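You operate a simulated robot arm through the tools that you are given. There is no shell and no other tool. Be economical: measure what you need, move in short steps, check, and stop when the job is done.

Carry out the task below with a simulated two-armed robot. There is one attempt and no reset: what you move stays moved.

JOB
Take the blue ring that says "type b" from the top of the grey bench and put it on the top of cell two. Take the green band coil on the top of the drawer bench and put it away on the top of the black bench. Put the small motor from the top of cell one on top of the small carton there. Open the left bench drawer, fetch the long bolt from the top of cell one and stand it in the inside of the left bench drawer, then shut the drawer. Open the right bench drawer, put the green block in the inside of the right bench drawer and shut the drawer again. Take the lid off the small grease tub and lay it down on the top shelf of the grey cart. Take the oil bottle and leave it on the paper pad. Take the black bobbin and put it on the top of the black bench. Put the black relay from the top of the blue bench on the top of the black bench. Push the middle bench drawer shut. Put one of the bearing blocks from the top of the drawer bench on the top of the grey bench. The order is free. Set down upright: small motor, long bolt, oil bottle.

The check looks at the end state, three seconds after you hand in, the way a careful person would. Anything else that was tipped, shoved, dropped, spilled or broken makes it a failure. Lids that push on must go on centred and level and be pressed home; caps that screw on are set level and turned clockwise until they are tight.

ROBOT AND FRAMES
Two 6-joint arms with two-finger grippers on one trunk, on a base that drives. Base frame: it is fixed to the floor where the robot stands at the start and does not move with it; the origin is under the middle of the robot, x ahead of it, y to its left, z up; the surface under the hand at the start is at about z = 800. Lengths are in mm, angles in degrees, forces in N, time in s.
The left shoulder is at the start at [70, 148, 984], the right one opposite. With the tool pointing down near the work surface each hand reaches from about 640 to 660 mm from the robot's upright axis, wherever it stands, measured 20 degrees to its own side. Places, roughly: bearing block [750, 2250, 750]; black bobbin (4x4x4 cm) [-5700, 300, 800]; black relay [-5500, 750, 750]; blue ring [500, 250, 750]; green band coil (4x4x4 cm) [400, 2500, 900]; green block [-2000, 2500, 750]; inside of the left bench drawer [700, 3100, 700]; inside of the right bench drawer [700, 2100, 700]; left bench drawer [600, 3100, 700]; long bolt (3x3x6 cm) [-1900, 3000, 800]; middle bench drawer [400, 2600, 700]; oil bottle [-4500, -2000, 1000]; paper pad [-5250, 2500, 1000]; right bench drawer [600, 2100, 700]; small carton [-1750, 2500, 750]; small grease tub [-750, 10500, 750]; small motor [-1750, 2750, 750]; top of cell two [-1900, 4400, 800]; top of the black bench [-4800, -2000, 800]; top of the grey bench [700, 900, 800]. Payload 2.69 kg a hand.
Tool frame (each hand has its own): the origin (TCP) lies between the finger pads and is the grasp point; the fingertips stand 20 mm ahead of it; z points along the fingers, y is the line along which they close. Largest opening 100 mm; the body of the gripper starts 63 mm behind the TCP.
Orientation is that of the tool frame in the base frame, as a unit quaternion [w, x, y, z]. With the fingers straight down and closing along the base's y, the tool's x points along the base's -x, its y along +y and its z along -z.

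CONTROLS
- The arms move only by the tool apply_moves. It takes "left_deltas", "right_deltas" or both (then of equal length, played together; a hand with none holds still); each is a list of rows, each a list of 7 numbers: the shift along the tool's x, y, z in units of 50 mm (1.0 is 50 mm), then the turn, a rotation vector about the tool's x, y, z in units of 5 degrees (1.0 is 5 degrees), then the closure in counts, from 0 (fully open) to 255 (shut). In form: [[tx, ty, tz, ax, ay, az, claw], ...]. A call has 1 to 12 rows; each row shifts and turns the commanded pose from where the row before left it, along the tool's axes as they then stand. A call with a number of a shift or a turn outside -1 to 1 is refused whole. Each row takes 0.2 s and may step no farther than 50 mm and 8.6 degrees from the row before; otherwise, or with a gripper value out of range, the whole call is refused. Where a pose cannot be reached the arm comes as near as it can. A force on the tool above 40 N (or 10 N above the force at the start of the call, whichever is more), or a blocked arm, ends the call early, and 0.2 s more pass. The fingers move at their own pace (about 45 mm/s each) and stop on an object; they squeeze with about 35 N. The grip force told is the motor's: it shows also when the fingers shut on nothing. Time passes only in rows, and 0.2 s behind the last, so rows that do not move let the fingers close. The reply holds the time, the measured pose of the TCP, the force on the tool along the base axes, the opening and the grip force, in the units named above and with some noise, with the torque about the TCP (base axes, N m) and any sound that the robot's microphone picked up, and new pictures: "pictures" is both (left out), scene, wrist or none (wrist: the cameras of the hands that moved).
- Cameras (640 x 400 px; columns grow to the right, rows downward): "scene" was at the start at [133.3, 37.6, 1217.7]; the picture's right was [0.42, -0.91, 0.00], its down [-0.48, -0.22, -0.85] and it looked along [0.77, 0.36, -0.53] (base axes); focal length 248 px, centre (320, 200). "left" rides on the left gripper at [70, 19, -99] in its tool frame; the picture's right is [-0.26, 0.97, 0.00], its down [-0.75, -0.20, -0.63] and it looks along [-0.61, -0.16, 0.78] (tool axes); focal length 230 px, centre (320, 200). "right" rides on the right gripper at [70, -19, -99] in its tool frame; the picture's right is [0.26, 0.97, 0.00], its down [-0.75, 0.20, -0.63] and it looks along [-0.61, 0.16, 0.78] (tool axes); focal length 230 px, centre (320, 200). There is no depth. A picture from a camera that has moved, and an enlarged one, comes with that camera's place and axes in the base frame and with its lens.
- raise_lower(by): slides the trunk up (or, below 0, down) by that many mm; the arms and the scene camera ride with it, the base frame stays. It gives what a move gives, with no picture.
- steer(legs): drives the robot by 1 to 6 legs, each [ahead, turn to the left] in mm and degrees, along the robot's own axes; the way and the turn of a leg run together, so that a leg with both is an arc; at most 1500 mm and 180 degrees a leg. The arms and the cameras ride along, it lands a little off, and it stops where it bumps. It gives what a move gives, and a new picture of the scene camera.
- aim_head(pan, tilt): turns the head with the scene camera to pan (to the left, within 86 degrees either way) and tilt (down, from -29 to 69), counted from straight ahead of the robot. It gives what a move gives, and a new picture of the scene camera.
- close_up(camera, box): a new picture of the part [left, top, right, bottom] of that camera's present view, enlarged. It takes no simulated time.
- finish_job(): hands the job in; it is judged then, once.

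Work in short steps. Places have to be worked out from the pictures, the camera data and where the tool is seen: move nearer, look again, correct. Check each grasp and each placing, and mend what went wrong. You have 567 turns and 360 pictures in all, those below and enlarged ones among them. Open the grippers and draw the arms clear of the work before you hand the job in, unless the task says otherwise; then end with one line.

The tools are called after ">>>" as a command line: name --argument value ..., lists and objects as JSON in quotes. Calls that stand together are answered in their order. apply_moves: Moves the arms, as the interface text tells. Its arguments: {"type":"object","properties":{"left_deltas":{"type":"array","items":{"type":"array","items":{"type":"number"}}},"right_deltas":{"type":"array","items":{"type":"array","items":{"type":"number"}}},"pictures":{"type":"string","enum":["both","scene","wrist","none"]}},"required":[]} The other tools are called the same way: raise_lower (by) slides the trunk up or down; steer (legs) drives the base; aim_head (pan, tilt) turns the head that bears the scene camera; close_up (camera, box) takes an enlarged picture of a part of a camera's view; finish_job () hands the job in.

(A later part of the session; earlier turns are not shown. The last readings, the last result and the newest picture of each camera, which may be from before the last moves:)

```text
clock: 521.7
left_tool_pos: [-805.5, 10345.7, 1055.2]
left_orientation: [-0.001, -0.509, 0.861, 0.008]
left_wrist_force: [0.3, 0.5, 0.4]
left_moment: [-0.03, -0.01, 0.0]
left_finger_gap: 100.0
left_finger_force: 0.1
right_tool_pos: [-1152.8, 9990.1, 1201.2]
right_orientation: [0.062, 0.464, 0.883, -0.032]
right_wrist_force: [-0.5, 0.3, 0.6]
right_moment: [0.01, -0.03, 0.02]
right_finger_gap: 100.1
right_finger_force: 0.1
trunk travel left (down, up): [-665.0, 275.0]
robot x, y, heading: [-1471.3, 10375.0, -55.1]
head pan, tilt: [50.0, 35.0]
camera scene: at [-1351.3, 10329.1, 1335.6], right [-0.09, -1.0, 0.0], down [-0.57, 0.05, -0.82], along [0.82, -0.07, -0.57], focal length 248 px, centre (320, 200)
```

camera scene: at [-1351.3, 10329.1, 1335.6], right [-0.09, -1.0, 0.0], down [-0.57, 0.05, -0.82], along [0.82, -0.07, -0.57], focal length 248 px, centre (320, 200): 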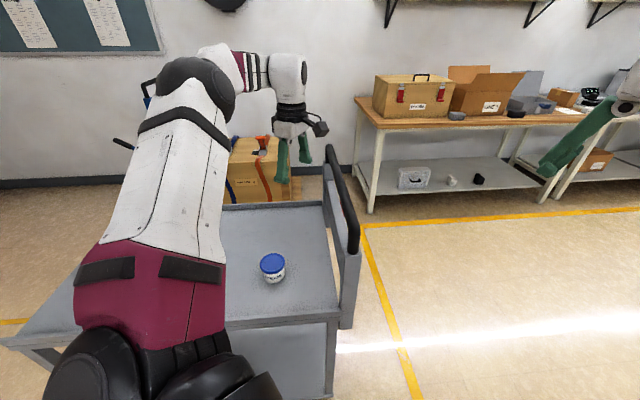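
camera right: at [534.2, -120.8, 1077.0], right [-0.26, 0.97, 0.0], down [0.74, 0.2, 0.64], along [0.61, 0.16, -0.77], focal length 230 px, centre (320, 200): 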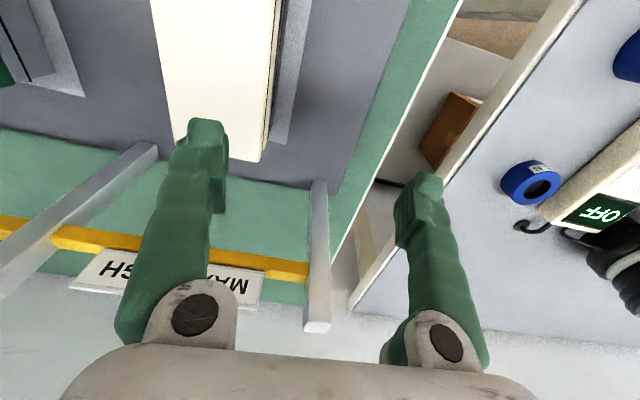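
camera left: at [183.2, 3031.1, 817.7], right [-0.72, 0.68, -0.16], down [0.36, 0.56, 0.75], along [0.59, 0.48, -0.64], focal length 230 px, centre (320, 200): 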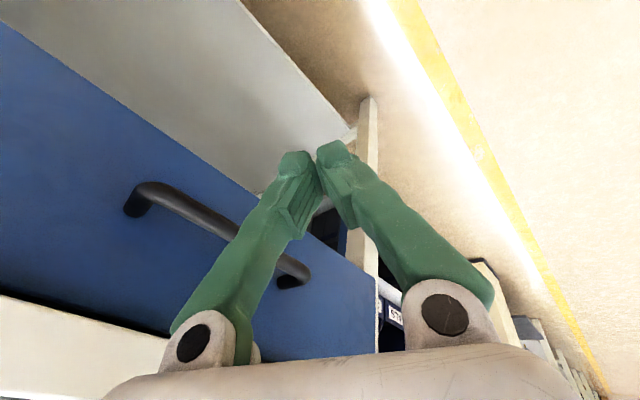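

>>> close_up --camera "scene" --box '[220, 230, 340, 305]'

```text
5.33 times, centred on (280, 268) of scene
camera zoom: at [-1351.3, 10329.1, 1335.6], right [-0.09, -1.0, 0.0], down [-0.57, 0.05, -0.82], along [0.82, -0.07, -0.57], focal length 1324 px, centre (533, -160)
```

zoom: 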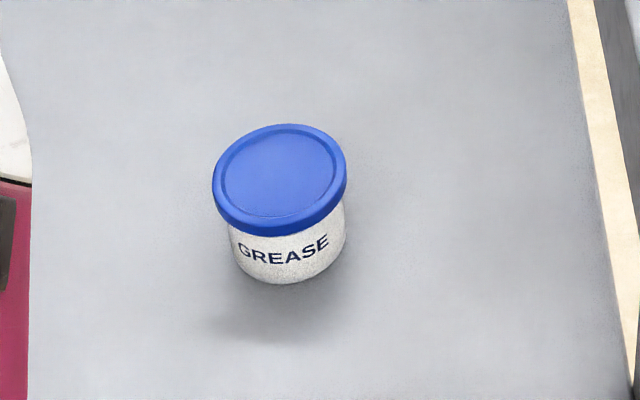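

It's a push-on lid about 70 mm wide, top at z≈778, at [−854, 10427]. Turn the base 7° and retract 47 mm to be above it.

>>> steer --legs '[[0, 7]]'

>>> apply_moves --left_deltas '[[0.36, 0.31, 0, 0, 0, 0, 0], [0.36, 0.31, 0, 0, 0, 0, 0]]' --pictures "wrist"

```text
clock: 522.7
left_tool_pos: [-806.1, 10420.6, 1056.6]
left_orientation: [0.0, -0.559, 0.829, 0.009]
left_wrist_force: [-0.5, 0.2, -0.1]
left_moment: [0.01, -0.05, -0.01]
left_finger_gap: 100.1
left_finger_force: 0.0
right_tool_pos: [-1111.2, 10026.6, 1201.0]
right_orientation: [0.064, 0.41, 0.909, -0.025]
right_wrist_force: [-0.4, 0.5, 0.8]
right_moment: [0.01, -0.03, -0.01]
right_finger_gap: 100.1
right_finger_force: 0.1
trunk travel left (down, up): [-665.0, 275.0]
robot x, y, heading: [-1472.4, 10379.1, -48.1]
head pan, tilt: [50.0, 35.0]
camera scene: at [-1347.8, 10339.4, 1335.6], right [0.03, -1.0, 0.0], down [-0.57, -0.02, -0.82], along [0.82, 0.03, -0.57], focal length 248 px, centre (320, 200)
```

scene: 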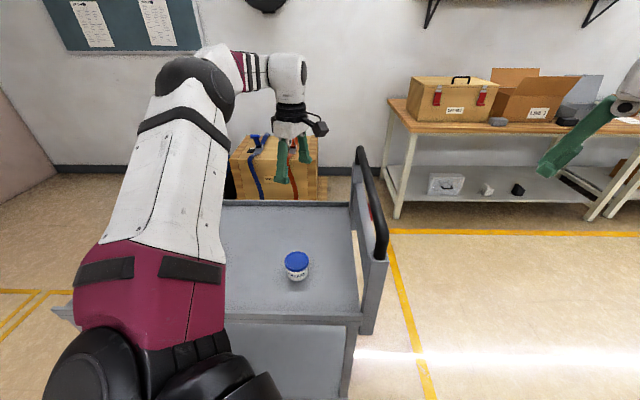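

```text
clock: 523.3
left_tool_pos: [-849.1, 10401.6, 1057.5]
left_orientation: [-0.001, -0.558, 0.83, 0.008]
left_wrist_force: [-0.5, 0.6, 0.4]
left_moment: [-0.01, 0.01, 0.02]
left_finger_gap: 99.9
left_finger_force: 0.1
right_tool_pos: [-1111.1, 10028.3, 1201.2]
right_orientation: [0.063, 0.411, 0.909, -0.027]
right_wrist_force: [-0.4, -0.1, 0.5]
right_moment: [0.02, 0.0, 0.0]
right_finger_gap: 100.3
right_finger_force: 0.1
trunk travel left (down, up): [-665.0, 275.0]
robot x, y, heading: [-1471.6, 10379.2, -48.2]
head pan, tilt: [50.0, 35.0]
camera left: at [-889.6, 10341.5, 1157.0], right [-0.8, 0.6, 0.02], down [0.47, 0.61, 0.63], along [0.37, 0.51, -0.77], focal length 230 px, centre (320, 200)
```

left: 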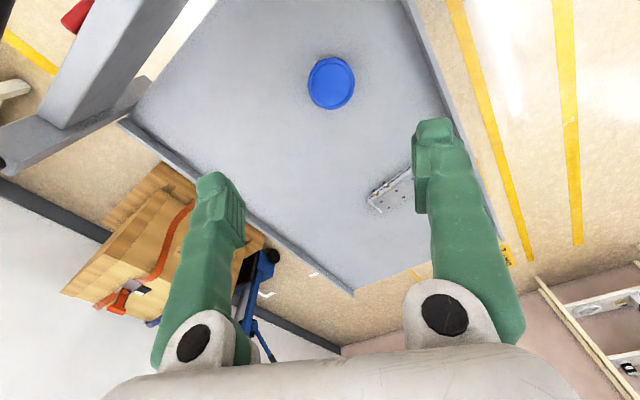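

Lid centre ≈[−857, 10421]. Shift and lower 200 mm.

>>> apply_moves --left_deltas '[[-0.31, 0.3, 0, 0, 0, 0, 0]]' --pictures "none"

>>> raise_lower --by -200

>>> apply_moves --left_deltas '[[0, 0, 0, 0, 0, 0, 0]]' --pictures "wrist"

```text
clock: 523.7
left_tool_pos: [-856.0, 10423.3, 1056.0]
left_orientation: [-0.002, -0.559, 0.829, 0.007]
left_wrist_force: [-0.8, 0.0, 0.5]
left_moment: [-0.03, -0.02, 0.01]
left_finger_gap: 100.0
left_finger_force: 0.0
right_tool_pos: [-1109.0, 10031.8, 1202.2]
right_orientation: [0.065, 0.409, 0.91, -0.029]
right_wrist_force: [-0.7, 0.6, 0.8]
right_moment: [-0.01, -0.04, -0.01]
right_finger_gap: 99.8
right_finger_force: 0.0
trunk travel left (down, up): [-665.0, 275.0]
robot x, y, heading: [-1471.4, 10380.8, -48.1]
head pan, tilt: [50.0, 35.0]
```

```text
clock: 525.9
left_tool_pos: [-854.2, 10423.0, 857.8]
left_orientation: [-0.001, -0.559, 0.829, 0.008]
left_wrist_force: [0.2, 0.1, 0.5]
left_moment: [0.03, 0.02, 0.02]
left_finger_gap: 100.1
left_finger_force: 0.0
right_tool_pos: [-1110.4, 10029.6, 1001.4]
right_orientation: [0.064, 0.41, 0.909, -0.029]
right_wrist_force: [-0.1, -0.3, 0.2]
right_moment: [0.01, 0.01, 0.02]
right_finger_gap: 100.2
right_finger_force: 0.1
trunk travel left (down, up): [-465.0, 475.0]
robot x, y, heading: [-1470.3, 10375.8, -48.0]
head pan, tilt: [50.0, 35.0]
```

```text
clock: 526.3
left_tool_pos: [-855.2, 10421.6, 857.4]
left_orientation: [-0.001, -0.559, 0.829, 0.008]
left_wrist_force: [-0.8, -0.4, 0.1]
left_moment: [0.0, 0.03, -0.01]
left_finger_gap: 100.0
left_finger_force: 0.1
right_tool_pos: [-1109.8, 10029.7, 1002.0]
right_orientation: [0.064, 0.412, 0.909, -0.028]
right_wrist_force: [0.4, 0.4, -0.4]
right_moment: [0.01, -0.02, 0.0]
right_finger_gap: 100.2
right_finger_force: 0.0
trunk travel left (down, up): [-465.0, 475.0]
robot x, y, heading: [-1469.4, 10377.4, -47.7]
head pan, tilt: [50.0, 35.0]
camera left: at [-895.5, 10363.3, 957.3], right [-0.8, 0.6, 0.02], down [0.47, 0.61, 0.63], along [0.37, 0.51, -0.77], focal length 230 px, centre (320, 200)
```

left: 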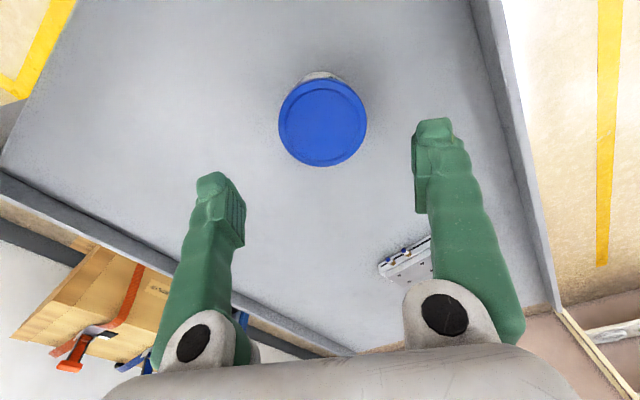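

Well aligned. Lower so the fingertips straddle the lid's rim and grip.

>>> raise_lower --by -71

>>> apply_moves --left_deltas '[[0.03, 0.05, 0, 0, 0, 0, 60], [0, 0, 0, 0, 0, 0, 255], [0, 0, 0, 0, 0, 0, 255], [0, 0, 0, 0, 0, 0, 255], [0, 0, 0, 0, 0, 0, 255]]' --pictures "wrist"

```text
clock: 527.4
left_tool_pos: [-854.5, 10422.9, 787.2]
left_orientation: [-0.001, -0.559, 0.829, 0.007]
left_wrist_force: [-0.6, -0.4, -0.5]
left_moment: [-0.03, -0.02, 0.02]
left_finger_gap: 99.7
left_finger_force: 0.0
right_tool_pos: [-1109.1, 10030.9, 930.6]
right_orientation: [0.064, 0.411, 0.909, -0.028]
right_wrist_force: [0.3, 0.2, -0.4]
right_moment: [0.01, 0.02, -0.02]
right_finger_gap: 100.2
right_finger_force: 0.1
trunk travel left (down, up): [-394.0, 546.0]
robot x, y, heading: [-1472.4, 10379.0, -48.1]
head pan, tilt: [50.0, 35.0]
```

```text
clock: 528.6
left_tool_pos: [-858.8, 10421.8, 787.7]
left_orientation: [-0.001, -0.56, 0.829, 0.007]
left_wrist_force: [1.0, 1.0, 3.7]
left_moment: [0.07, 0.05, -0.02]
left_finger_gap: 69.9
left_finger_force: 34.9
right_tool_pos: [-1111.4, 10030.4, 929.8]
right_orientation: [0.064, 0.411, 0.909, -0.028]
right_wrist_force: [0.1, 0.0, -0.5]
right_moment: [-0.04, -0.02, 0.01]
right_finger_gap: 99.9
right_finger_force: 0.0
trunk travel left (down, up): [-394.0, 546.0]
robot x, y, heading: [-1465.9, 10376.4, -48.1]
head pan, tilt: [50.0, 35.0]
camera left: at [-898.8, 10362.9, 886.7], right [-0.8, 0.6, 0.02], down [0.47, 0.61, 0.63], along [0.37, 0.51, -0.77], focal length 230 px, centre (320, 200)
```

left: 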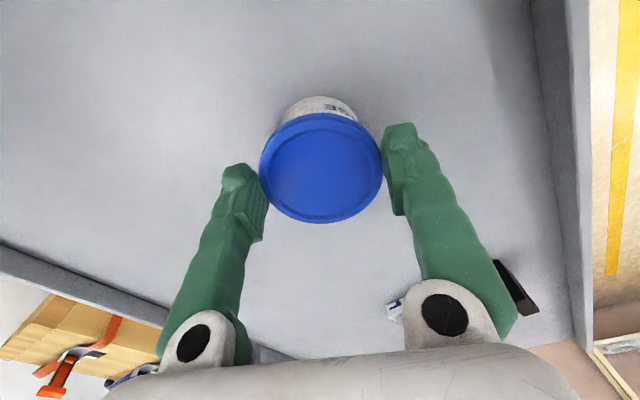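

Lid gripped (69.9 mm). Pull up gently.

>>> apply_moves --left_deltas '[[0, 0, -0.06, 0, 0, 0, 255], [0, 0, -0.06, 0, 0, 0, 255], [0, 0, -0.1, 0, 0, 0, 255], [0, 0, -0.1, 0, 0, 0, 255], [0, 0, 0, 0, 0, 0, 255]]' --pictures "both"

```text
clock: 529.8
left_tool_pos: [-861.1, 10421.2, 807.4]
left_orientation: [0.001, -0.559, 0.829, 0.005]
left_wrist_force: [2.5, 0.3, 19.3]
left_moment: [0.22, 0.23, -0.05]
left_finger_gap: 14.6
left_finger_force: 34.4
right_tool_pos: [-1113.1, 10031.1, 931.6]
right_orientation: [0.066, 0.41, 0.909, -0.027]
right_wrist_force: [-0.2, 0.8, 0.5]
right_moment: [0.01, 0.01, 0.01]
right_finger_gap: 99.8
right_finger_force: 0.1
trunk travel left (down, up): [-394.0, 546.0]
robot x, y, heading: [-1467.2, 10375.0, -48.2]
head pan, tilt: [50.0, 35.0]
camera scene: at [-1349.6, 10343.2, 1065.4], right [0.03, -1.0, 0.0], down [-0.57, -0.02, -0.82], along [0.82, 0.03, -0.57], focal length 248 px, centre (320, 200)
camera left: at [-901.1, 10362.3, 906.2], right [-0.8, 0.6, 0.01], down [0.47, 0.61, 0.63], along [0.38, 0.51, -0.77], focal length 230 px, centre (320, 200)
```

scene: 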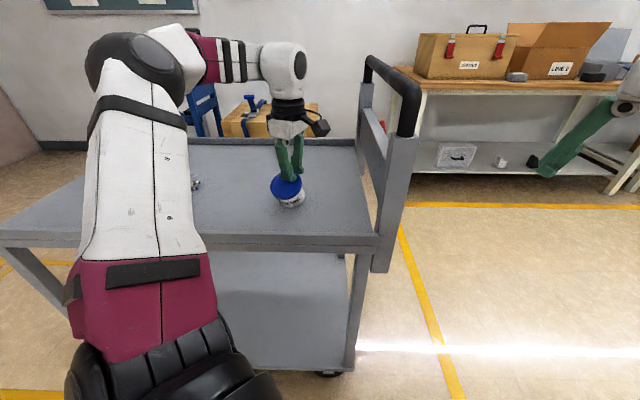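
left: 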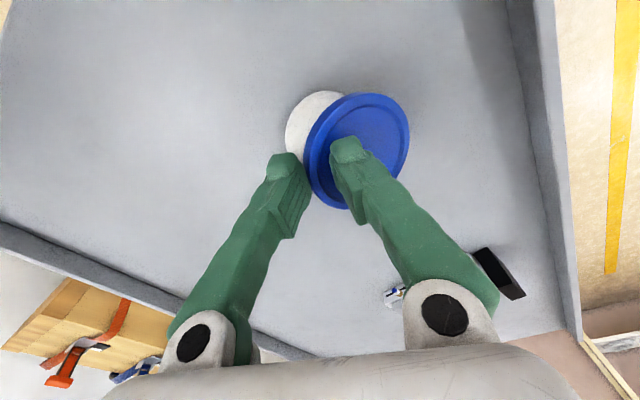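

The fingers slipped off the rim and the lid looks loosened/tilted. Open and lift to look.

>>> apply_moves --left_deltas '[[0, 0, -0.3, 0, 0, 0, 255], [0, 0, -0.9, 0, 0, 0, 0], [0, 0, 0, 0, 0, 0, 0], [0, 0, 0, 0, 0, 0, 0]]' --pictures "wrist"

>>> close_up --camera "scene" --box '[230, 160, 350, 230]'

```text
clock: 530.8
left_tool_pos: [-856.2, 10419.9, 861.5]
left_orientation: [0.0, -0.559, 0.829, 0.008]
left_wrist_force: [-0.5, -0.9, 0.6]
left_moment: [-0.02, 0.0, 0.01]
left_finger_gap: 78.9
left_finger_force: 0.1
right_tool_pos: [-1110.4, 10030.5, 930.7]
right_orientation: [0.064, 0.411, 0.909, -0.028]
right_wrist_force: [-0.6, 0.2, -0.1]
right_moment: [0.02, 0.0, 0.03]
right_finger_gap: 99.9
right_finger_force: 0.1
trunk travel left (down, up): [-394.0, 546.0]
robot x, y, heading: [-1467.3, 10376.0, -48.3]
head pan, tilt: [50.0, 35.0]
camera left: at [-897.6, 10360.8, 962.1], right [-0.8, 0.6, 0.02], down [0.47, 0.61, 0.63], along [0.37, 0.51, -0.77], focal length 230 px, centre (320, 200)
```

left: 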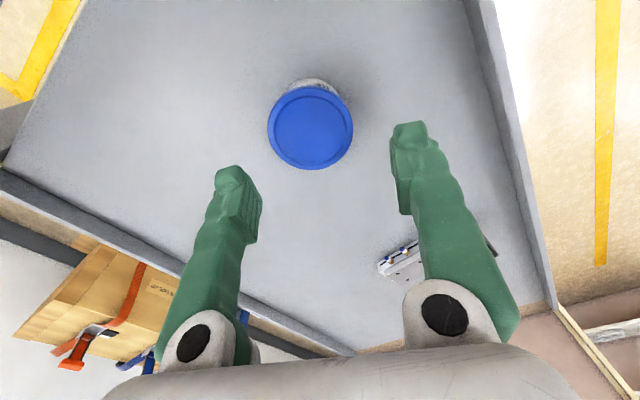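

```text
5.33 times, centred on (290, 195) of scene
camera zoom: at [-1346.8, 10343.0, 1064.6], right [0.03, -1.0, 0.0], down [-0.57, -0.02, -0.82], along [0.82, 0.03, -0.57], focal length 1324 px, centre (480, 227)
```

zoom: 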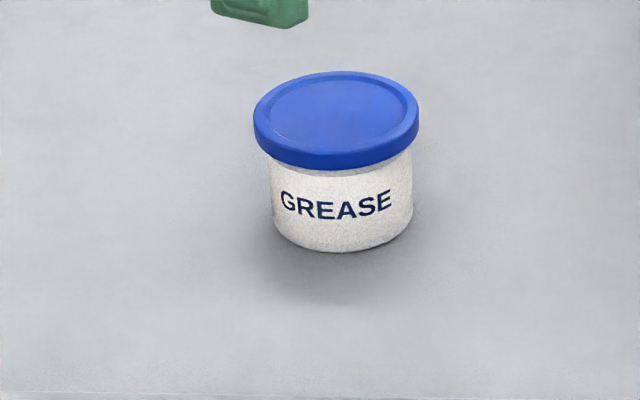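

The lid is seated again; my grip was too shallow. Grip deeper (tips ~12 mm lower) and try again.

>>> apply_moves --left_deltas '[[0.05, 0.05, 0.9, 0, 0, 0, 0], [0, 0, 0.9, 0, 0, 0, 0]]' --pictures "none"

>>> apply_moves --left_deltas '[[0, 0, 0, 0, 0, 0, 60], [0, 0, 0, 0, 0, 0, 255], [0, 0, 0, 0, 0, 0, 255], [0, 0, 0, 0, 0, 0, 255]]' --pictures "wrist"

>>> close_up --camera "scene" --box '[230, 150, 350, 230]'

```text
clock: 531.4
left_tool_pos: [-859.0, 10421.8, 772.3]
left_orientation: [-0.001, -0.56, 0.829, 0.007]
left_wrist_force: [1.4, -0.6, -0.9]
left_moment: [0.03, 0.02, 0.0]
left_finger_gap: 99.9
left_finger_force: 0.1
right_tool_pos: [-1109.6, 10030.3, 929.8]
right_orientation: [0.064, 0.41, 0.909, -0.029]
right_wrist_force: [0.1, -0.4, -0.8]
right_moment: [-0.02, -0.02, -0.01]
right_finger_gap: 99.7
right_finger_force: 0.1
trunk travel left (down, up): [-394.0, 546.0]
robot x, y, heading: [-1471.7, 10380.6, -48.3]
head pan, tilt: [50.0, 35.0]
```

```text
clock: 532.4
left_tool_pos: [-861.2, 10421.0, 772.5]
left_orientation: [-0.001, -0.559, 0.829, 0.008]
left_wrist_force: [-0.3, 0.1, -0.8]
left_moment: [-0.03, 0.03, 0.03]
left_finger_gap: 72.2
left_finger_force: 34.7
right_tool_pos: [-1109.5, 10030.1, 930.6]
right_orientation: [0.064, 0.41, 0.909, -0.028]
right_wrist_force: [-0.6, 1.0, 0.6]
right_moment: [0.01, 0.02, -0.01]
right_finger_gap: 99.8
right_finger_force: 0.0
trunk travel left (down, up): [-394.0, 546.0]
robot x, y, heading: [-1473.2, 10379.7, -48.3]
head pan, tilt: [50.0, 35.0]
camera left: at [-900.8, 10362.8, 871.5], right [-0.8, 0.6, 0.02], down [0.47, 0.61, 0.63], along [0.37, 0.51, -0.77], focal length 230 px, centre (320, 200)
```

left: 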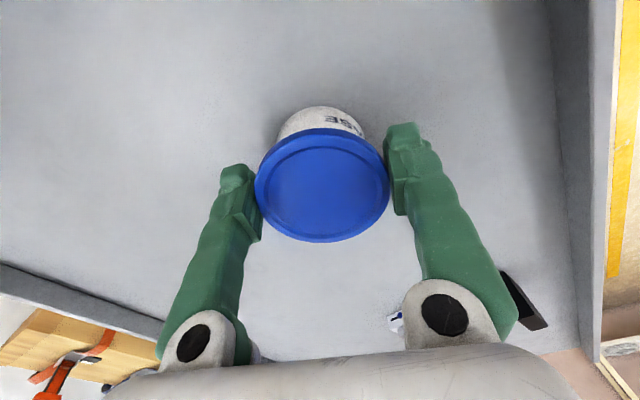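

```text
5.00 times, centred on (290, 190) of scene
camera zoom: at [-1346.2, 10343.2, 1064.5], right [0.03, -1.0, 0.0], down [-0.57, -0.02, -0.82], along [0.82, 0.03, -0.57], focal length 1241 px, centre (470, 250)
```

zoom: 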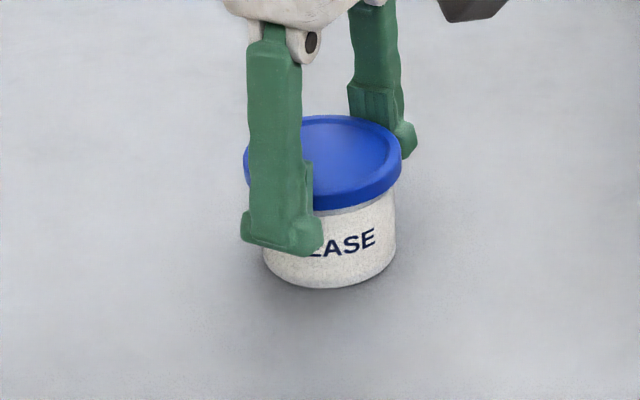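

Good deep grip. Pull up with small steps.

>>> apply_moves --left_deltas '[[0, 0, -0.06, 0, 0, 0, 255], [0, 0, -0.06, 0, 0, 0, 255], [0, 0, -0.1, 0, 0, 0, 255], [0, 0, 0, 0, 0, 0, 255]]' --pictures "none"

>>> close_up --camera "scene" --box '[230, 150, 350, 230]'

```text
clock: 533.4
left_tool_pos: [-861.1, 10422.0, 782.9]
left_orientation: [-0.001, -0.559, 0.829, 0.008]
left_wrist_force: [0.7, -0.2, -1.4]
left_moment: [-0.04, -0.01, -0.04]
left_finger_gap: 71.9
left_finger_force: 34.8
right_tool_pos: [-1110.7, 10030.5, 930.0]
right_orientation: [0.064, 0.411, 0.909, -0.028]
right_wrist_force: [-0.1, 0.0, -0.1]
right_moment: [-0.03, 0.02, -0.01]
right_finger_gap: 99.6
right_finger_force: 0.0
trunk travel left (down, up): [-394.0, 546.0]
robot x, y, heading: [-1465.3, 10377.2, -47.9]
head pan, tilt: [50.0, 35.0]
```

```text
5.00 times, centred on (290, 190) of scene
camera zoom: at [-1346.1, 10343.3, 1064.5], right [0.03, -1.0, 0.0], down [-0.57, -0.02, -0.82], along [0.82, 0.03, -0.57], focal length 1241 px, centre (470, 250)
```

zoom: 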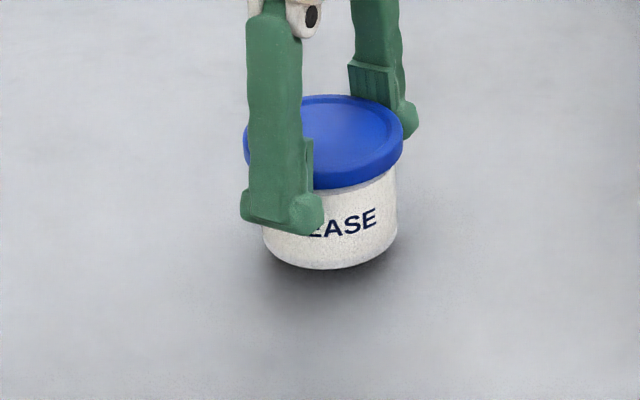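

The whole tub comes up with the lid, so the lid is tight and the tub must be held by the other hand. Set the tub back down first and release it.

>>> apply_moves --left_deltas '[[0, 0, 0.1, 0, 0, 0, 255], [0, 0, 0.06, 0, 0, 0, 255], [0, 0, 0.04, 0, 0, 0, 255], [0, 0, 0, 0, 0, 0, 255]]' --pictures "none"

>>> close_up --camera "scene" --box '[130, 110, 450, 290]'

```text
clock: 534.4
left_tool_pos: [-861.7, 10420.6, 773.6]
left_orientation: [-0.001, -0.559, 0.829, 0.009]
left_wrist_force: [0.1, -0.4, -1.7]
left_moment: [-0.02, -0.04, 0.01]
left_finger_gap: 72.0
left_finger_force: 35.0
right_tool_pos: [-1109.5, 10030.5, 931.5]
right_orientation: [0.064, 0.41, 0.909, -0.027]
right_wrist_force: [-0.6, 0.5, 0.0]
right_moment: [0.01, 0.0, 0.0]
right_finger_gap: 99.9
right_finger_force: 0.0
trunk travel left (down, up): [-394.0, 546.0]
robot x, y, heading: [-1472.0, 10378.0, -48.2]
head pan, tilt: [50.0, 35.0]
```

```text
2.00 times, centred on (290, 200) of scene
camera zoom: at [-1346.2, 10343.2, 1064.6], right [0.03, -1.0, 0.0], down [-0.57, -0.02, -0.82], along [0.82, 0.03, -0.57], focal length 497 px, centre (380, 200)
```

zoom: 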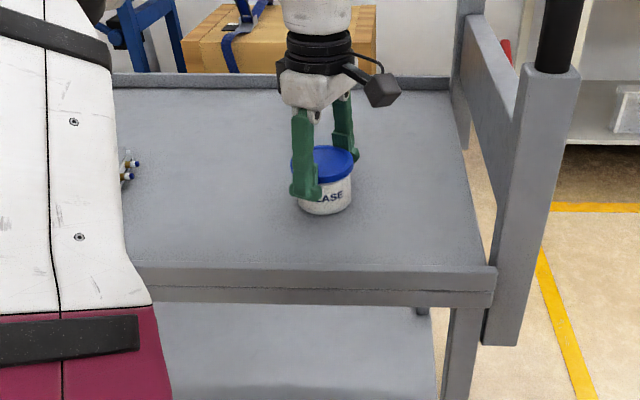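

Idea: use the tray's lip as a stop. Slide the tub (slightly lifted) toward the near lip at x≈−1000, then push against it so the lid pries off while the tub stays upright.

>>> apply_moves --left_deltas '[[0, 0, -0.04, 0, 0, 0, 255], [0.19, 0.46, 0, 0, 0, 0, 255], [0.19, 0.46, 0, 0, 0, 0, 255], [0.19, 0.46, 0, 0, 0, 0, 255], [0.19, 0.46, 0, 0, 0, 0, 255]]' --pictures "wrist"

>>> close_up --camera "scene" --box '[210, 150, 370, 260]'

```text
clock: 535.6
left_tool_pos: [-959.0, 10407.6, 776.3]
left_orientation: [0.0, -0.559, 0.829, 0.008]
left_wrist_force: [-0.3, -0.7, -0.5]
left_moment: [0.02, 0.0, 0.01]
left_finger_gap: 72.4
left_finger_force: 35.3
left hand out of reach, approached as far as the arm can: row 5
right_tool_pos: [-1110.3, 10029.2, 930.5]
right_orientation: [0.064, 0.41, 0.909, -0.027]
right_wrist_force: [0.5, -0.3, -0.9]
right_moment: [-0.01, -0.02, -0.03]
right_finger_gap: 99.9
right_finger_force: 0.0
trunk travel left (down, up): [-394.0, 546.0]
robot x, y, heading: [-1471.8, 10378.8, -48.1]
head pan, tilt: [50.0, 35.0]
camera left: at [-1000.2, 10348.4, 876.1], right [-0.8, 0.6, 0.02], down [0.47, 0.61, 0.63], along [0.37, 0.51, -0.77], focal length 230 px, centre (320, 200)
```

left: 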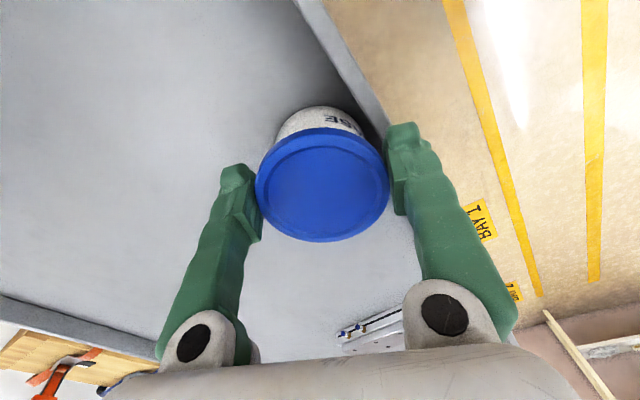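

```text
3.64 times, centred on (290, 205) of scene
camera zoom: at [-1347.1, 10342.4, 1064.7], right [0.03, -1.0, 0.0], down [-0.57, -0.02, -0.82], along [0.82, 0.03, -0.57], focal length 903 px, centre (429, 182)
```

zoom: 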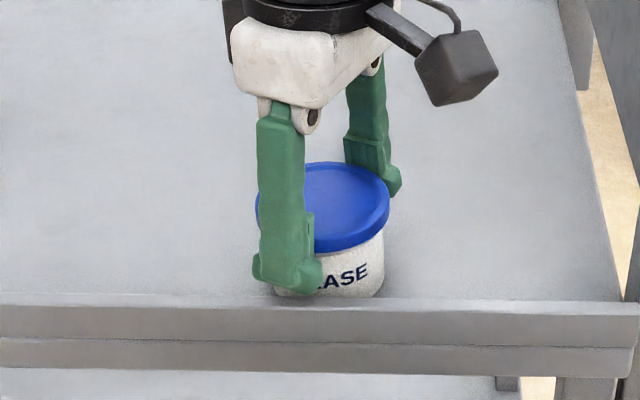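

The tub's foot is just at the lip. Push it against the lip by easing the base back a few mm at a time.

>>> apply_moves --left_deltas '[[0, 0, 0.03, 0, 0, 0, 255]]' --pictures "none"

>>> steer --legs '[[-15, 0]]'

>>> close_up --camera "scene" --box '[210, 150, 370, 260]'

```text
clock: 536.0
left_tool_pos: [-960.2, 10408.0, 774.6]
left_orientation: [-0.001, -0.559, 0.829, 0.008]
left_wrist_force: [0.2, 0.3, -1.1]
left_moment: [0.0, 0.03, -0.01]
left_finger_gap: 72.1
left_finger_force: 34.7
right_tool_pos: [-1109.1, 10030.1, 930.3]
right_orientation: [0.065, 0.41, 0.909, -0.028]
right_wrist_force: [0.9, -0.7, 0.9]
right_moment: [-0.02, 0.0, 0.03]
right_finger_gap: 99.8
right_finger_force: 0.0
trunk travel left (down, up): [-394.0, 546.0]
robot x, y, heading: [-1468.9, 10380.1, -48.0]
head pan, tilt: [50.0, 35.0]
```

```text
clock: 536.7
left_tool_pos: [-969.3, 10419.1, 775.2]
left_orientation: [0.0, -0.559, 0.829, 0.008]
left_wrist_force: [7.8, -1.6, 2.9]
left_moment: [-0.05, -0.12, 0.05]
left_finger_gap: 72.0
left_finger_force: 35.4
right_tool_pos: [-1118.6, 10043.0, 929.5]
right_orientation: [0.063, 0.41, 0.909, -0.028]
right_wrist_force: [0.0, 1.2, 0.2]
right_moment: [-0.04, 0.0, -0.01]
right_finger_gap: 100.0
right_finger_force: 0.1
trunk travel left (down, up): [-394.0, 546.0]
robot x, y, heading: [-1480.4, 10389.5, -48.2]
head pan, tilt: [50.0, 35.0]
heard: snap
camera scene: at [-1355.8, 10354.9, 1064.5], right [0.03, -1.0, 0.0], down [-0.57, -0.02, -0.82], along [0.82, 0.03, -0.57], focal length 248 px, centre (320, 200)
```

scene: 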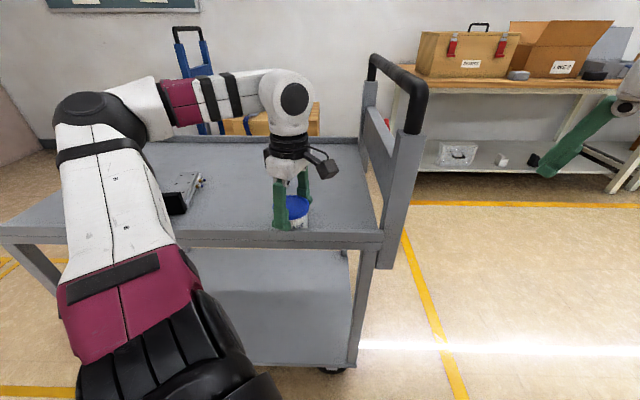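

```text
3.64 times, centred on (290, 205) of scene
camera zoom: at [-1355.8, 10354.9, 1064.5], right [0.03, -1.0, 0.0], down [-0.57, -0.02, -0.82], along [0.82, 0.03, -0.57], focal length 903 px, centre (429, 182)
```

zoom: 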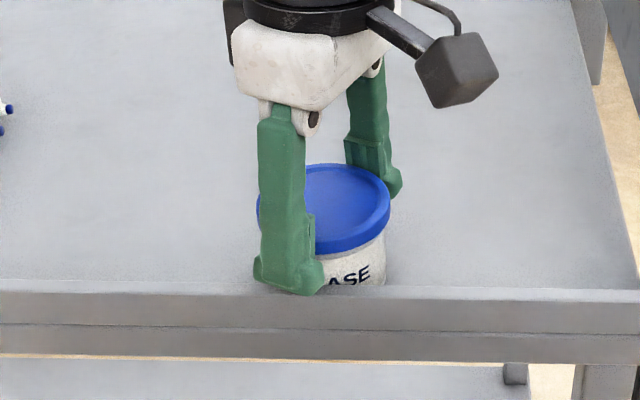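

A snap was heard – the lid let go. Lift it gently and check.

>>> apply_moves --left_deltas '[[0, 0, -0.1, 0, 0, 0, 255], [0, 0, -0.1, 0, 0, 0, 255], [0, 0, -0.2, 0, 0, 0, 255], [0, 0, 0, 0, 0, 0, 255]]' --pictures "wrist"

>>> close_up --camera "scene" --box '[210, 150, 370, 260]'

```text
clock: 537.7
left_tool_pos: [-968.3, 10419.4, 794.1]
left_orientation: [-0.002, -0.559, 0.829, 0.008]
left_wrist_force: [0.1, -0.6, 0.0]
left_moment: [0.01, -0.01, -0.01]
left_finger_gap: 71.8
left_finger_force: 35.3
right_tool_pos: [-1120.1, 10041.0, 930.7]
right_orientation: [0.064, 0.41, 0.909, -0.027]
right_wrist_force: [-0.4, -0.2, 0.2]
right_moment: [0.0, -0.05, 0.0]
right_finger_gap: 100.0
right_finger_force: 0.1
trunk travel left (down, up): [-394.0, 546.0]
robot x, y, heading: [-1477.8, 10389.9, -48.2]
head pan, tilt: [50.0, 35.0]
camera left: at [-1009.2, 10359.9, 894.7], right [-0.8, 0.6, 0.01], down [0.47, 0.61, 0.63], along [0.37, 0.51, -0.77], focal length 230 px, centre (320, 200)
```

left: 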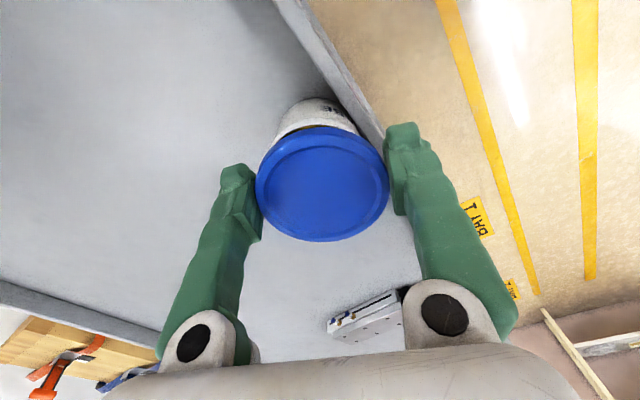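

```text
3.64 times, centred on (290, 205) of scene
camera zoom: at [-1356.2, 10354.6, 1064.6], right [0.03, -1.0, 0.0], down [-0.57, -0.02, -0.82], along [0.82, 0.03, -0.57], focal length 903 px, centre (429, 182)
```

zoom: 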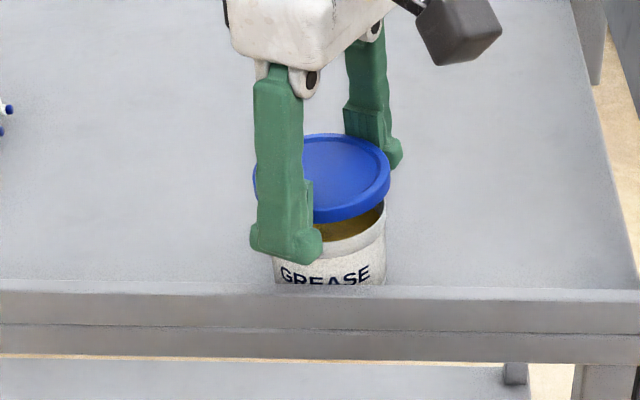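

Lid is off and the tub stands upright. Raise, move the lid to a free spot on the shelf (+x), and lower it.

>>> apply_moves --left_deltas '[[0, 0, -0.7, 0, 0, 0, 255], [0, 0, -0.7, 0, 0, 0, 255], [-0.3, -0.93, 0, 0, 0, 0, 255], [-0.3, -0.93, 0, 0, 0, 0, 255], [-0.3, -0.93, 0, 0, 0, 0, 255], [-0.3, -0.93, 0, 0, 0, 0, 255]]' --pictures "both"

```text
clock: 539.1
left_tool_pos: [-809.9, 10434.0, 854.4]
left_orientation: [-0.001, -0.559, 0.829, 0.008]
left_wrist_force: [0.8, 0.5, -0.6]
left_moment: [-0.02, 0.02, -0.01]
left_finger_gap: 71.8
left_finger_force: 35.3
left hand out of reach, approached as far as the arm can: row 5, 6
right_tool_pos: [-1119.1, 10042.7, 930.7]
right_orientation: [0.064, 0.41, 0.909, -0.027]
right_wrist_force: [0.0, 0.7, -0.9]
right_moment: [0.01, 0.03, -0.02]
right_finger_gap: 99.9
right_finger_force: 0.0
trunk travel left (down, up): [-394.0, 546.0]
robot x, y, heading: [-1479.2, 10391.6, -48.0]
head pan, tilt: [50.0, 35.0]
camera scene: at [-1355.5, 10355.3, 1064.5], right [0.03, -1.0, 0.0], down [-0.57, -0.02, -0.82], along [0.82, 0.03, -0.57], focal length 248 px, centre (320, 200)
camera left: at [-851.0, 10374.3, 954.1], right [-0.8, 0.6, 0.01], down [0.48, 0.61, 0.63], along [0.37, 0.51, -0.78], focal length 230 px, centre (320, 200)
```

scene: 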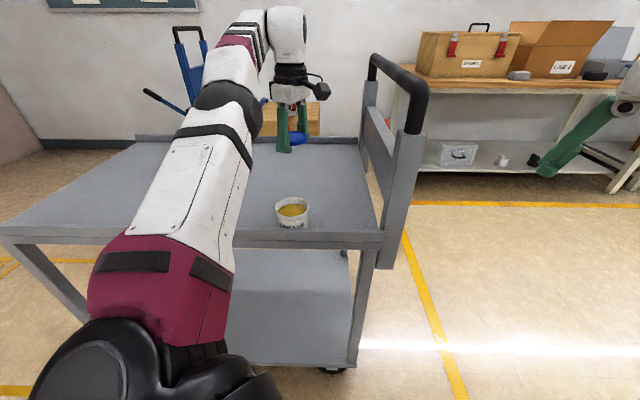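
left: 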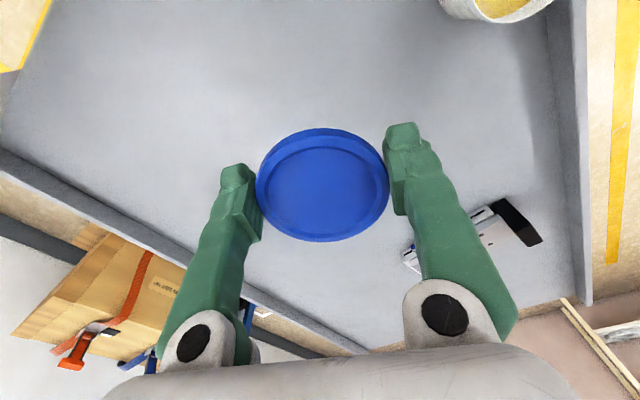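

Turn the base 8° left so the lid goes beside the tub's original spot, then lower.

>>> steer --legs '[[0, 8]]'

>>> raise_lower --by -85

>>> apply_moves --left_deltas '[[0, 0, 0.08, 0, 0, 0, 255], [0, 0, 0.06, 0, 0, 0, 255], [0, 0, 0, 0, 0, 0, 255]]' --pictures "wrist"

```text
clock: 540.1
left_tool_pos: [-822.3, 10525.9, 854.3]
left_orientation: [-0.001, -0.615, 0.789, 0.009]
left_wrist_force: [0.5, 0.8, -0.2]
left_moment: [-0.02, 0.01, -0.01]
left_finger_gap: 71.8
left_finger_force: 35.0
right_tool_pos: [-1075.4, 10094.1, 928.5]
right_orientation: [0.066, 0.347, 0.935, -0.024]
right_wrist_force: [1.0, 0.2, 0.1]
right_moment: [-0.02, -0.02, 0.0]
right_finger_gap: 100.2
right_finger_force: 0.0
trunk travel left (down, up): [-394.0, 546.0]
robot x, y, heading: [-1478.9, 10389.4, -40.2]
head pan, tilt: [50.0, 35.0]
camera scene: at [-1352.3, 10371.6, 1064.5], right [0.17, -0.99, 0.0], down [-0.57, -0.1, -0.82], along [0.81, 0.14, -0.57], focal length 248 px, centre (320, 200)
```

scene: 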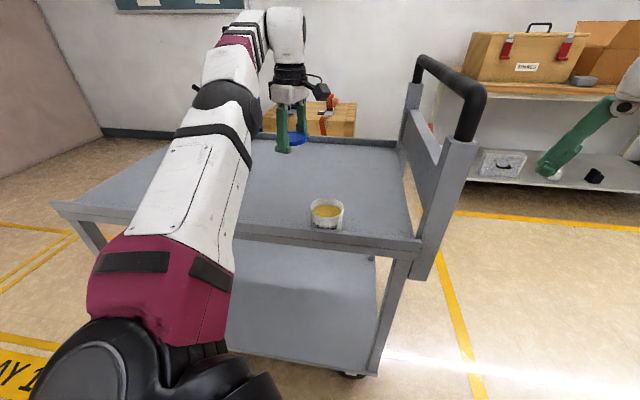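

```text
clock: 541.4
left_tool_pos: [-823.5, 10525.0, 770.2]
left_orientation: [-0.001, -0.615, 0.789, 0.008]
left_wrist_force: [0.0, 0.2, -0.3]
left_moment: [0.03, 0.0, 0.0]
left_finger_gap: 71.9
left_finger_force: 34.9
right_tool_pos: [-1075.5, 10093.5, 846.5]
right_orientation: [0.066, 0.347, 0.935, -0.023]
right_wrist_force: [-1.0, 0.4, 0.5]
right_moment: [-0.04, -0.01, -0.02]
right_finger_gap: 100.3
right_finger_force: 0.1
trunk travel left (down, up): [-309.0, 631.0]
robot x, y, heading: [-1477.9, 10387.8, -40.5]
head pan, tilt: [50.0, 35.0]
```

```text
clock: 542.1
left_tool_pos: [-823.1, 10523.0, 761.1]
left_orientation: [0.001, -0.615, 0.788, 0.009]
left_wrist_force: [-0.1, 0.5, -0.6]
left_moment: [0.0, 0.01, 0.01]
left_finger_gap: 71.7
left_finger_force: 35.0
right_tool_pos: [-1076.1, 10093.6, 845.4]
right_orientation: [0.066, 0.347, 0.935, -0.024]
right_wrist_force: [-0.7, -0.4, 0.2]
right_moment: [-0.02, -0.04, -0.02]
right_finger_gap: 100.0
right_finger_force: 0.0
trunk travel left (down, up): [-309.0, 631.0]
robot x, y, heading: [-1479.2, 10392.1, -40.6]
head pan, tilt: [50.0, 35.0]
camera left: at [-855.5, 10459.2, 861.3], right [-0.87, 0.48, 0.02], down [0.38, 0.67, 0.63], along [0.3, 0.56, -0.77], focal length 230 px, centre (320, 200)
```

left: 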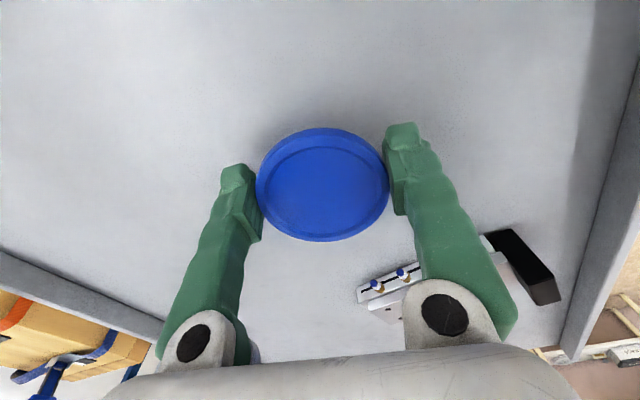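

Continue until the fingertips touch the shelf.

>>> apply_moves --left_deltas '[[0, 0, 0.06, 0, 0, 0, 255], [0, 0, 0.06, 0, 0, 0, 255], [0, 0, 0, 0, 0, 0, 255]]' --pictures "none"

>>> apply_moves --left_deltas '[[0, 0, 0.06, 0, 0, 0, 255], [0, 0, 0.06, 0, 0, 0, 255], [0, 0, 0, 0, 0, 0, 255]]' --pictures "none"

```text
clock: 543.0
left_tool_pos: [-822.7, 10525.3, 756.7]
left_orientation: [0.0, -0.615, 0.788, 0.008]
left_wrist_force: [0.6, 0.1, -0.9]
left_moment: [-0.02, 0.01, 0.02]
left_finger_gap: 71.7
left_finger_force: 34.5
right_tool_pos: [-1075.5, 10095.0, 844.8]
right_orientation: [0.066, 0.347, 0.935, -0.024]
right_wrist_force: [0.6, 0.6, 0.1]
right_moment: [-0.03, -0.03, 0.0]
right_finger_gap: 100.1
right_finger_force: 0.1
trunk travel left (down, up): [-309.0, 631.0]
robot x, y, heading: [-1476.7, 10389.2, -40.0]
head pan, tilt: [50.0, 35.0]
```

```text
clock: 543.8
left_tool_pos: [-823.6, 10524.5, 750.4]
left_orientation: [-0.001, -0.615, 0.789, 0.008]
left_wrist_force: [-0.2, -0.4, -0.6]
left_moment: [-0.03, 0.0, -0.03]
left_finger_gap: 72.0
left_finger_force: 35.9
right_tool_pos: [-1075.8, 10094.2, 845.1]
right_orientation: [0.065, 0.347, 0.935, -0.023]
right_wrist_force: [-0.3, 0.2, 0.8]
right_moment: [0.01, 0.01, 0.02]
right_finger_gap: 99.9
right_finger_force: 0.1
trunk travel left (down, up): [-309.0, 631.0]
robot x, y, heading: [-1481.7, 10388.1, -40.5]
head pan, tilt: [50.0, 35.0]
```

>>> apply_moves --left_deltas '[[0, 0, 0.06, 0, 0, 0, 255], [0, 0, 0.06, 0, 0, 0, 255], [0, 0, 0, 0, 0, 0, 255]]' --pictures "none"

>>> apply_moves --left_deltas '[[0, 0, 0.06, 0, 0, 0, 255], [0, 0, 0.06, 0, 0, 0, 255], [0, 0, 0, 0, 0, 0, 255]]' --pictures "wrist"

```text
clock: 544.5
left_tool_pos: [-823.7, 10524.2, 744.0]
left_orientation: [0.0, -0.615, 0.788, 0.009]
left_wrist_force: [-0.4, -0.5, 0.2]
left_moment: [0.0, 0.0, 0.02]
left_finger_gap: 71.5
left_finger_force: 34.7
right_tool_pos: [-1074.9, 10093.6, 844.6]
right_orientation: [0.065, 0.347, 0.935, -0.023]
right_wrist_force: [-0.1, -0.6, -0.9]
right_moment: [-0.01, -0.01, 0.01]
right_finger_gap: 99.8
right_finger_force: 0.1
trunk travel left (down, up): [-309.0, 631.0]
robot x, y, heading: [-1479.9, 10387.7, -40.4]
head pan, tilt: [50.0, 35.0]
```

```text
clock: 545.4
left_tool_pos: [-823.1, 10525.4, 739.9]
left_orientation: [0.001, -0.615, 0.788, 0.008]
left_wrist_force: [3.4, 1.8, 8.9]
left_moment: [-0.07, -0.38, 0.03]
left_finger_gap: 71.7
left_finger_force: 35.3
right_tool_pos: [-1076.6, 10094.3, 844.6]
right_orientation: [0.066, 0.348, 0.935, -0.024]
right_wrist_force: [-0.3, -0.3, -0.9]
right_moment: [0.0, -0.01, 0.0]
right_finger_gap: 100.1
right_finger_force: 0.1
trunk travel left (down, up): [-309.0, 631.0]
robot x, y, heading: [-1482.2, 10389.5, -40.4]
head pan, tilt: [50.0, 35.0]
camera left: at [-855.8, 10460.0, 839.1], right [-0.87, 0.49, 0.01], down [0.38, 0.67, 0.64], along [0.3, 0.56, -0.77], focal length 230 px, centre (320, 200)
```

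left: 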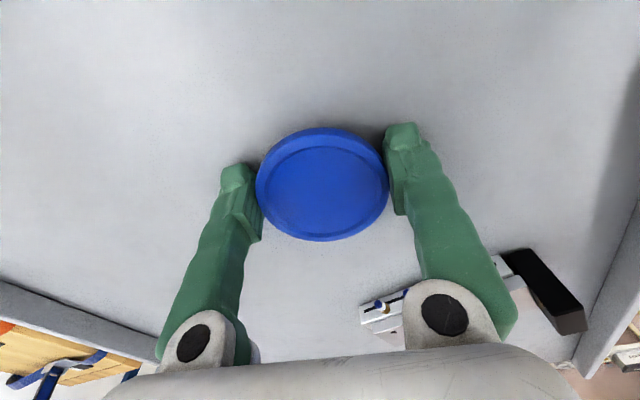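

Contact at 740 (shelf ≈720). Open and lift.

>>> apply_moves --left_deltas '[[0, 0, -0.02, 0, 0, 0, 60], [0, 0, 0, 0, 0, 0, 40], [0, 0, 0, 0, 0, 0, 0], [0, 0, -0.6, 0, 0, 0, 0], [0, 0, -0.8, 0, 0, 0, 0]]' --pictures "wrist"

>>> close_up --camera "scene" --box '[230, 110, 390, 250]'

```text
clock: 546.5
left_tool_pos: [-837.6, 10521.9, 799.0]
left_orientation: [-0.001, -0.615, 0.788, 0.007]
left_wrist_force: [-0.6, -0.4, -0.7]
left_moment: [0.01, 0.0, -0.01]
left_finger_gap: 100.0
left_finger_force: 0.2
left hand out of reach, approached as far as the arm can: row 5
right_tool_pos: [-1077.1, 10093.4, 845.7]
right_orientation: [0.067, 0.347, 0.935, -0.022]
right_wrist_force: [-0.3, -0.1, 0.3]
right_moment: [-0.02, 0.01, 0.02]
right_finger_gap: 100.2
right_finger_force: 0.1
trunk travel left (down, up): [-309.0, 631.0]
robot x, y, heading: [-1479.9, 10392.4, -40.5]
head pan, tilt: [50.0, 35.0]
camera left: at [-870.5, 10457.6, 898.9], right [-0.87, 0.49, 0.01], down [0.38, 0.67, 0.63], along [0.3, 0.56, -0.77], focal length 230 px, centre (320, 200)
```

left: 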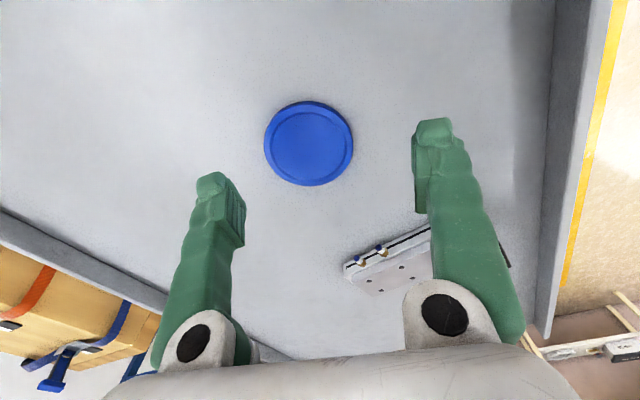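

```text
2.86 times, centred on (310, 180) of scene
camera zoom: at [-1353.8, 10371.3, 979.7], right [0.17, -0.99, 0.0], down [-0.56, -0.1, -0.82], along [0.81, 0.14, -0.57], focal length 709 px, centre (349, 257)
```

zoom: 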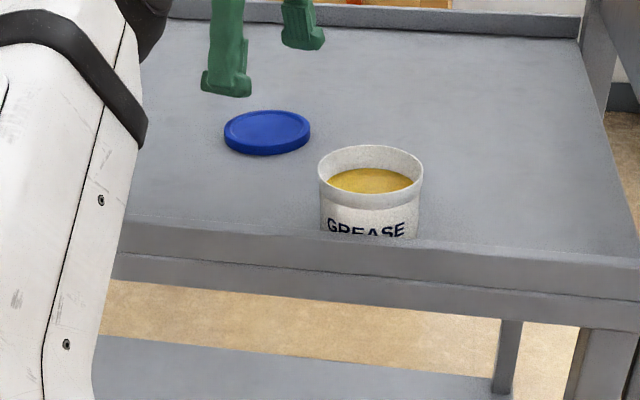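

The lid lies flat on the shelf. I'll return the open tub to its original spot (it was pushed ~110 mm). Raise, turn back 8° and look at the tub.

>>> raise_lower --by 70

>>> steer --legs '[[0, -8]]'

>>> apply_moves --left_deltas '[[0.3, 0.93, 0, 0, 0, 0, 0], [0.3, 0.93, 0, 0, 0, 0, 0]]' --pictures "wrist"

```text
clock: 547.6
left_tool_pos: [-837.0, 10523.7, 867.7]
left_orientation: [0.0, -0.615, 0.788, 0.008]
left_wrist_force: [-0.3, -0.7, 0.4]
left_moment: [-0.01, 0.02, -0.02]
left_finger_gap: 100.0
left_finger_force: 0.1
right_tool_pos: [-1075.2, 10093.9, 914.4]
right_orientation: [0.065, 0.346, 0.936, -0.023]
right_wrist_force: [-0.6, -0.3, -0.4]
right_moment: [-0.02, 0.0, -0.02]
right_finger_gap: 100.0
right_finger_force: 0.0
trunk travel left (down, up): [-379.0, 561.0]
robot x, y, heading: [-1479.7, 10386.0, -40.4]
head pan, tilt: [50.0, 35.0]
```

```text
clock: 548.6
left_tool_pos: [-825.6, 10432.0, 867.0]
left_orientation: [0.001, -0.558, 0.83, 0.007]
left_wrist_force: [-0.1, 0.2, -0.1]
left_moment: [0.05, 0.06, 0.03]
left_finger_gap: 100.3
left_finger_force: 0.0
right_tool_pos: [-1121.4, 10039.9, 914.8]
right_orientation: [0.065, 0.412, 0.909, -0.028]
right_wrist_force: [0.3, -0.9, -0.7]
right_moment: [0.05, -0.01, -0.02]
right_finger_gap: 100.1
right_finger_force: 0.0
trunk travel left (down, up): [-379.0, 561.0]
robot x, y, heading: [-1477.6, 10389.1, -48.4]
head pan, tilt: [50.0, 35.0]
camera scene: at [-1356.4, 10353.6, 1049.5], right [0.03, -1.0, 0.0], down [-0.57, -0.02, -0.82], along [0.82, 0.02, -0.57], focal length 248 px, centre (320, 200)
```

scene: 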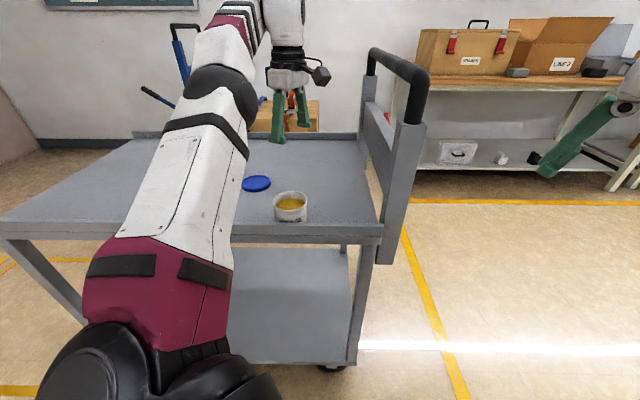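

```text
clock: 549.2
left_tool_pos: [-922.2, 10439.0, 868.4]
left_orientation: [0.003, -0.559, 0.829, 0.008]
left_wrist_force: [-0.3, 0.6, -0.3]
left_moment: [-0.04, 0.0, 0.02]
left_finger_gap: 100.3
left_finger_force: 0.0
right_tool_pos: [-1120.3, 10040.5, 915.1]
right_orientation: [0.064, 0.412, 0.909, -0.027]
right_wrist_force: [0.2, -0.7, 0.1]
right_moment: [0.02, -0.05, 0.04]
right_finger_gap: 100.1
right_finger_force: 0.1
trunk travel left (down, up): [-379.0, 561.0]
robot x, y, heading: [-1479.4, 10387.4, -48.0]
head pan, tilt: [50.0, 35.0]
camera left: at [-963.7, 10380.0, 966.4], right [-0.8, 0.6, 0.01], down [0.47, 0.61, 0.64], along [0.38, 0.51, -0.77], focal length 230 px, centre (320, 200)
```

left: 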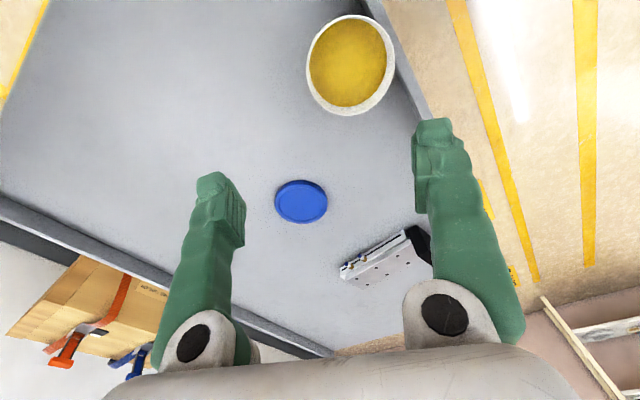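

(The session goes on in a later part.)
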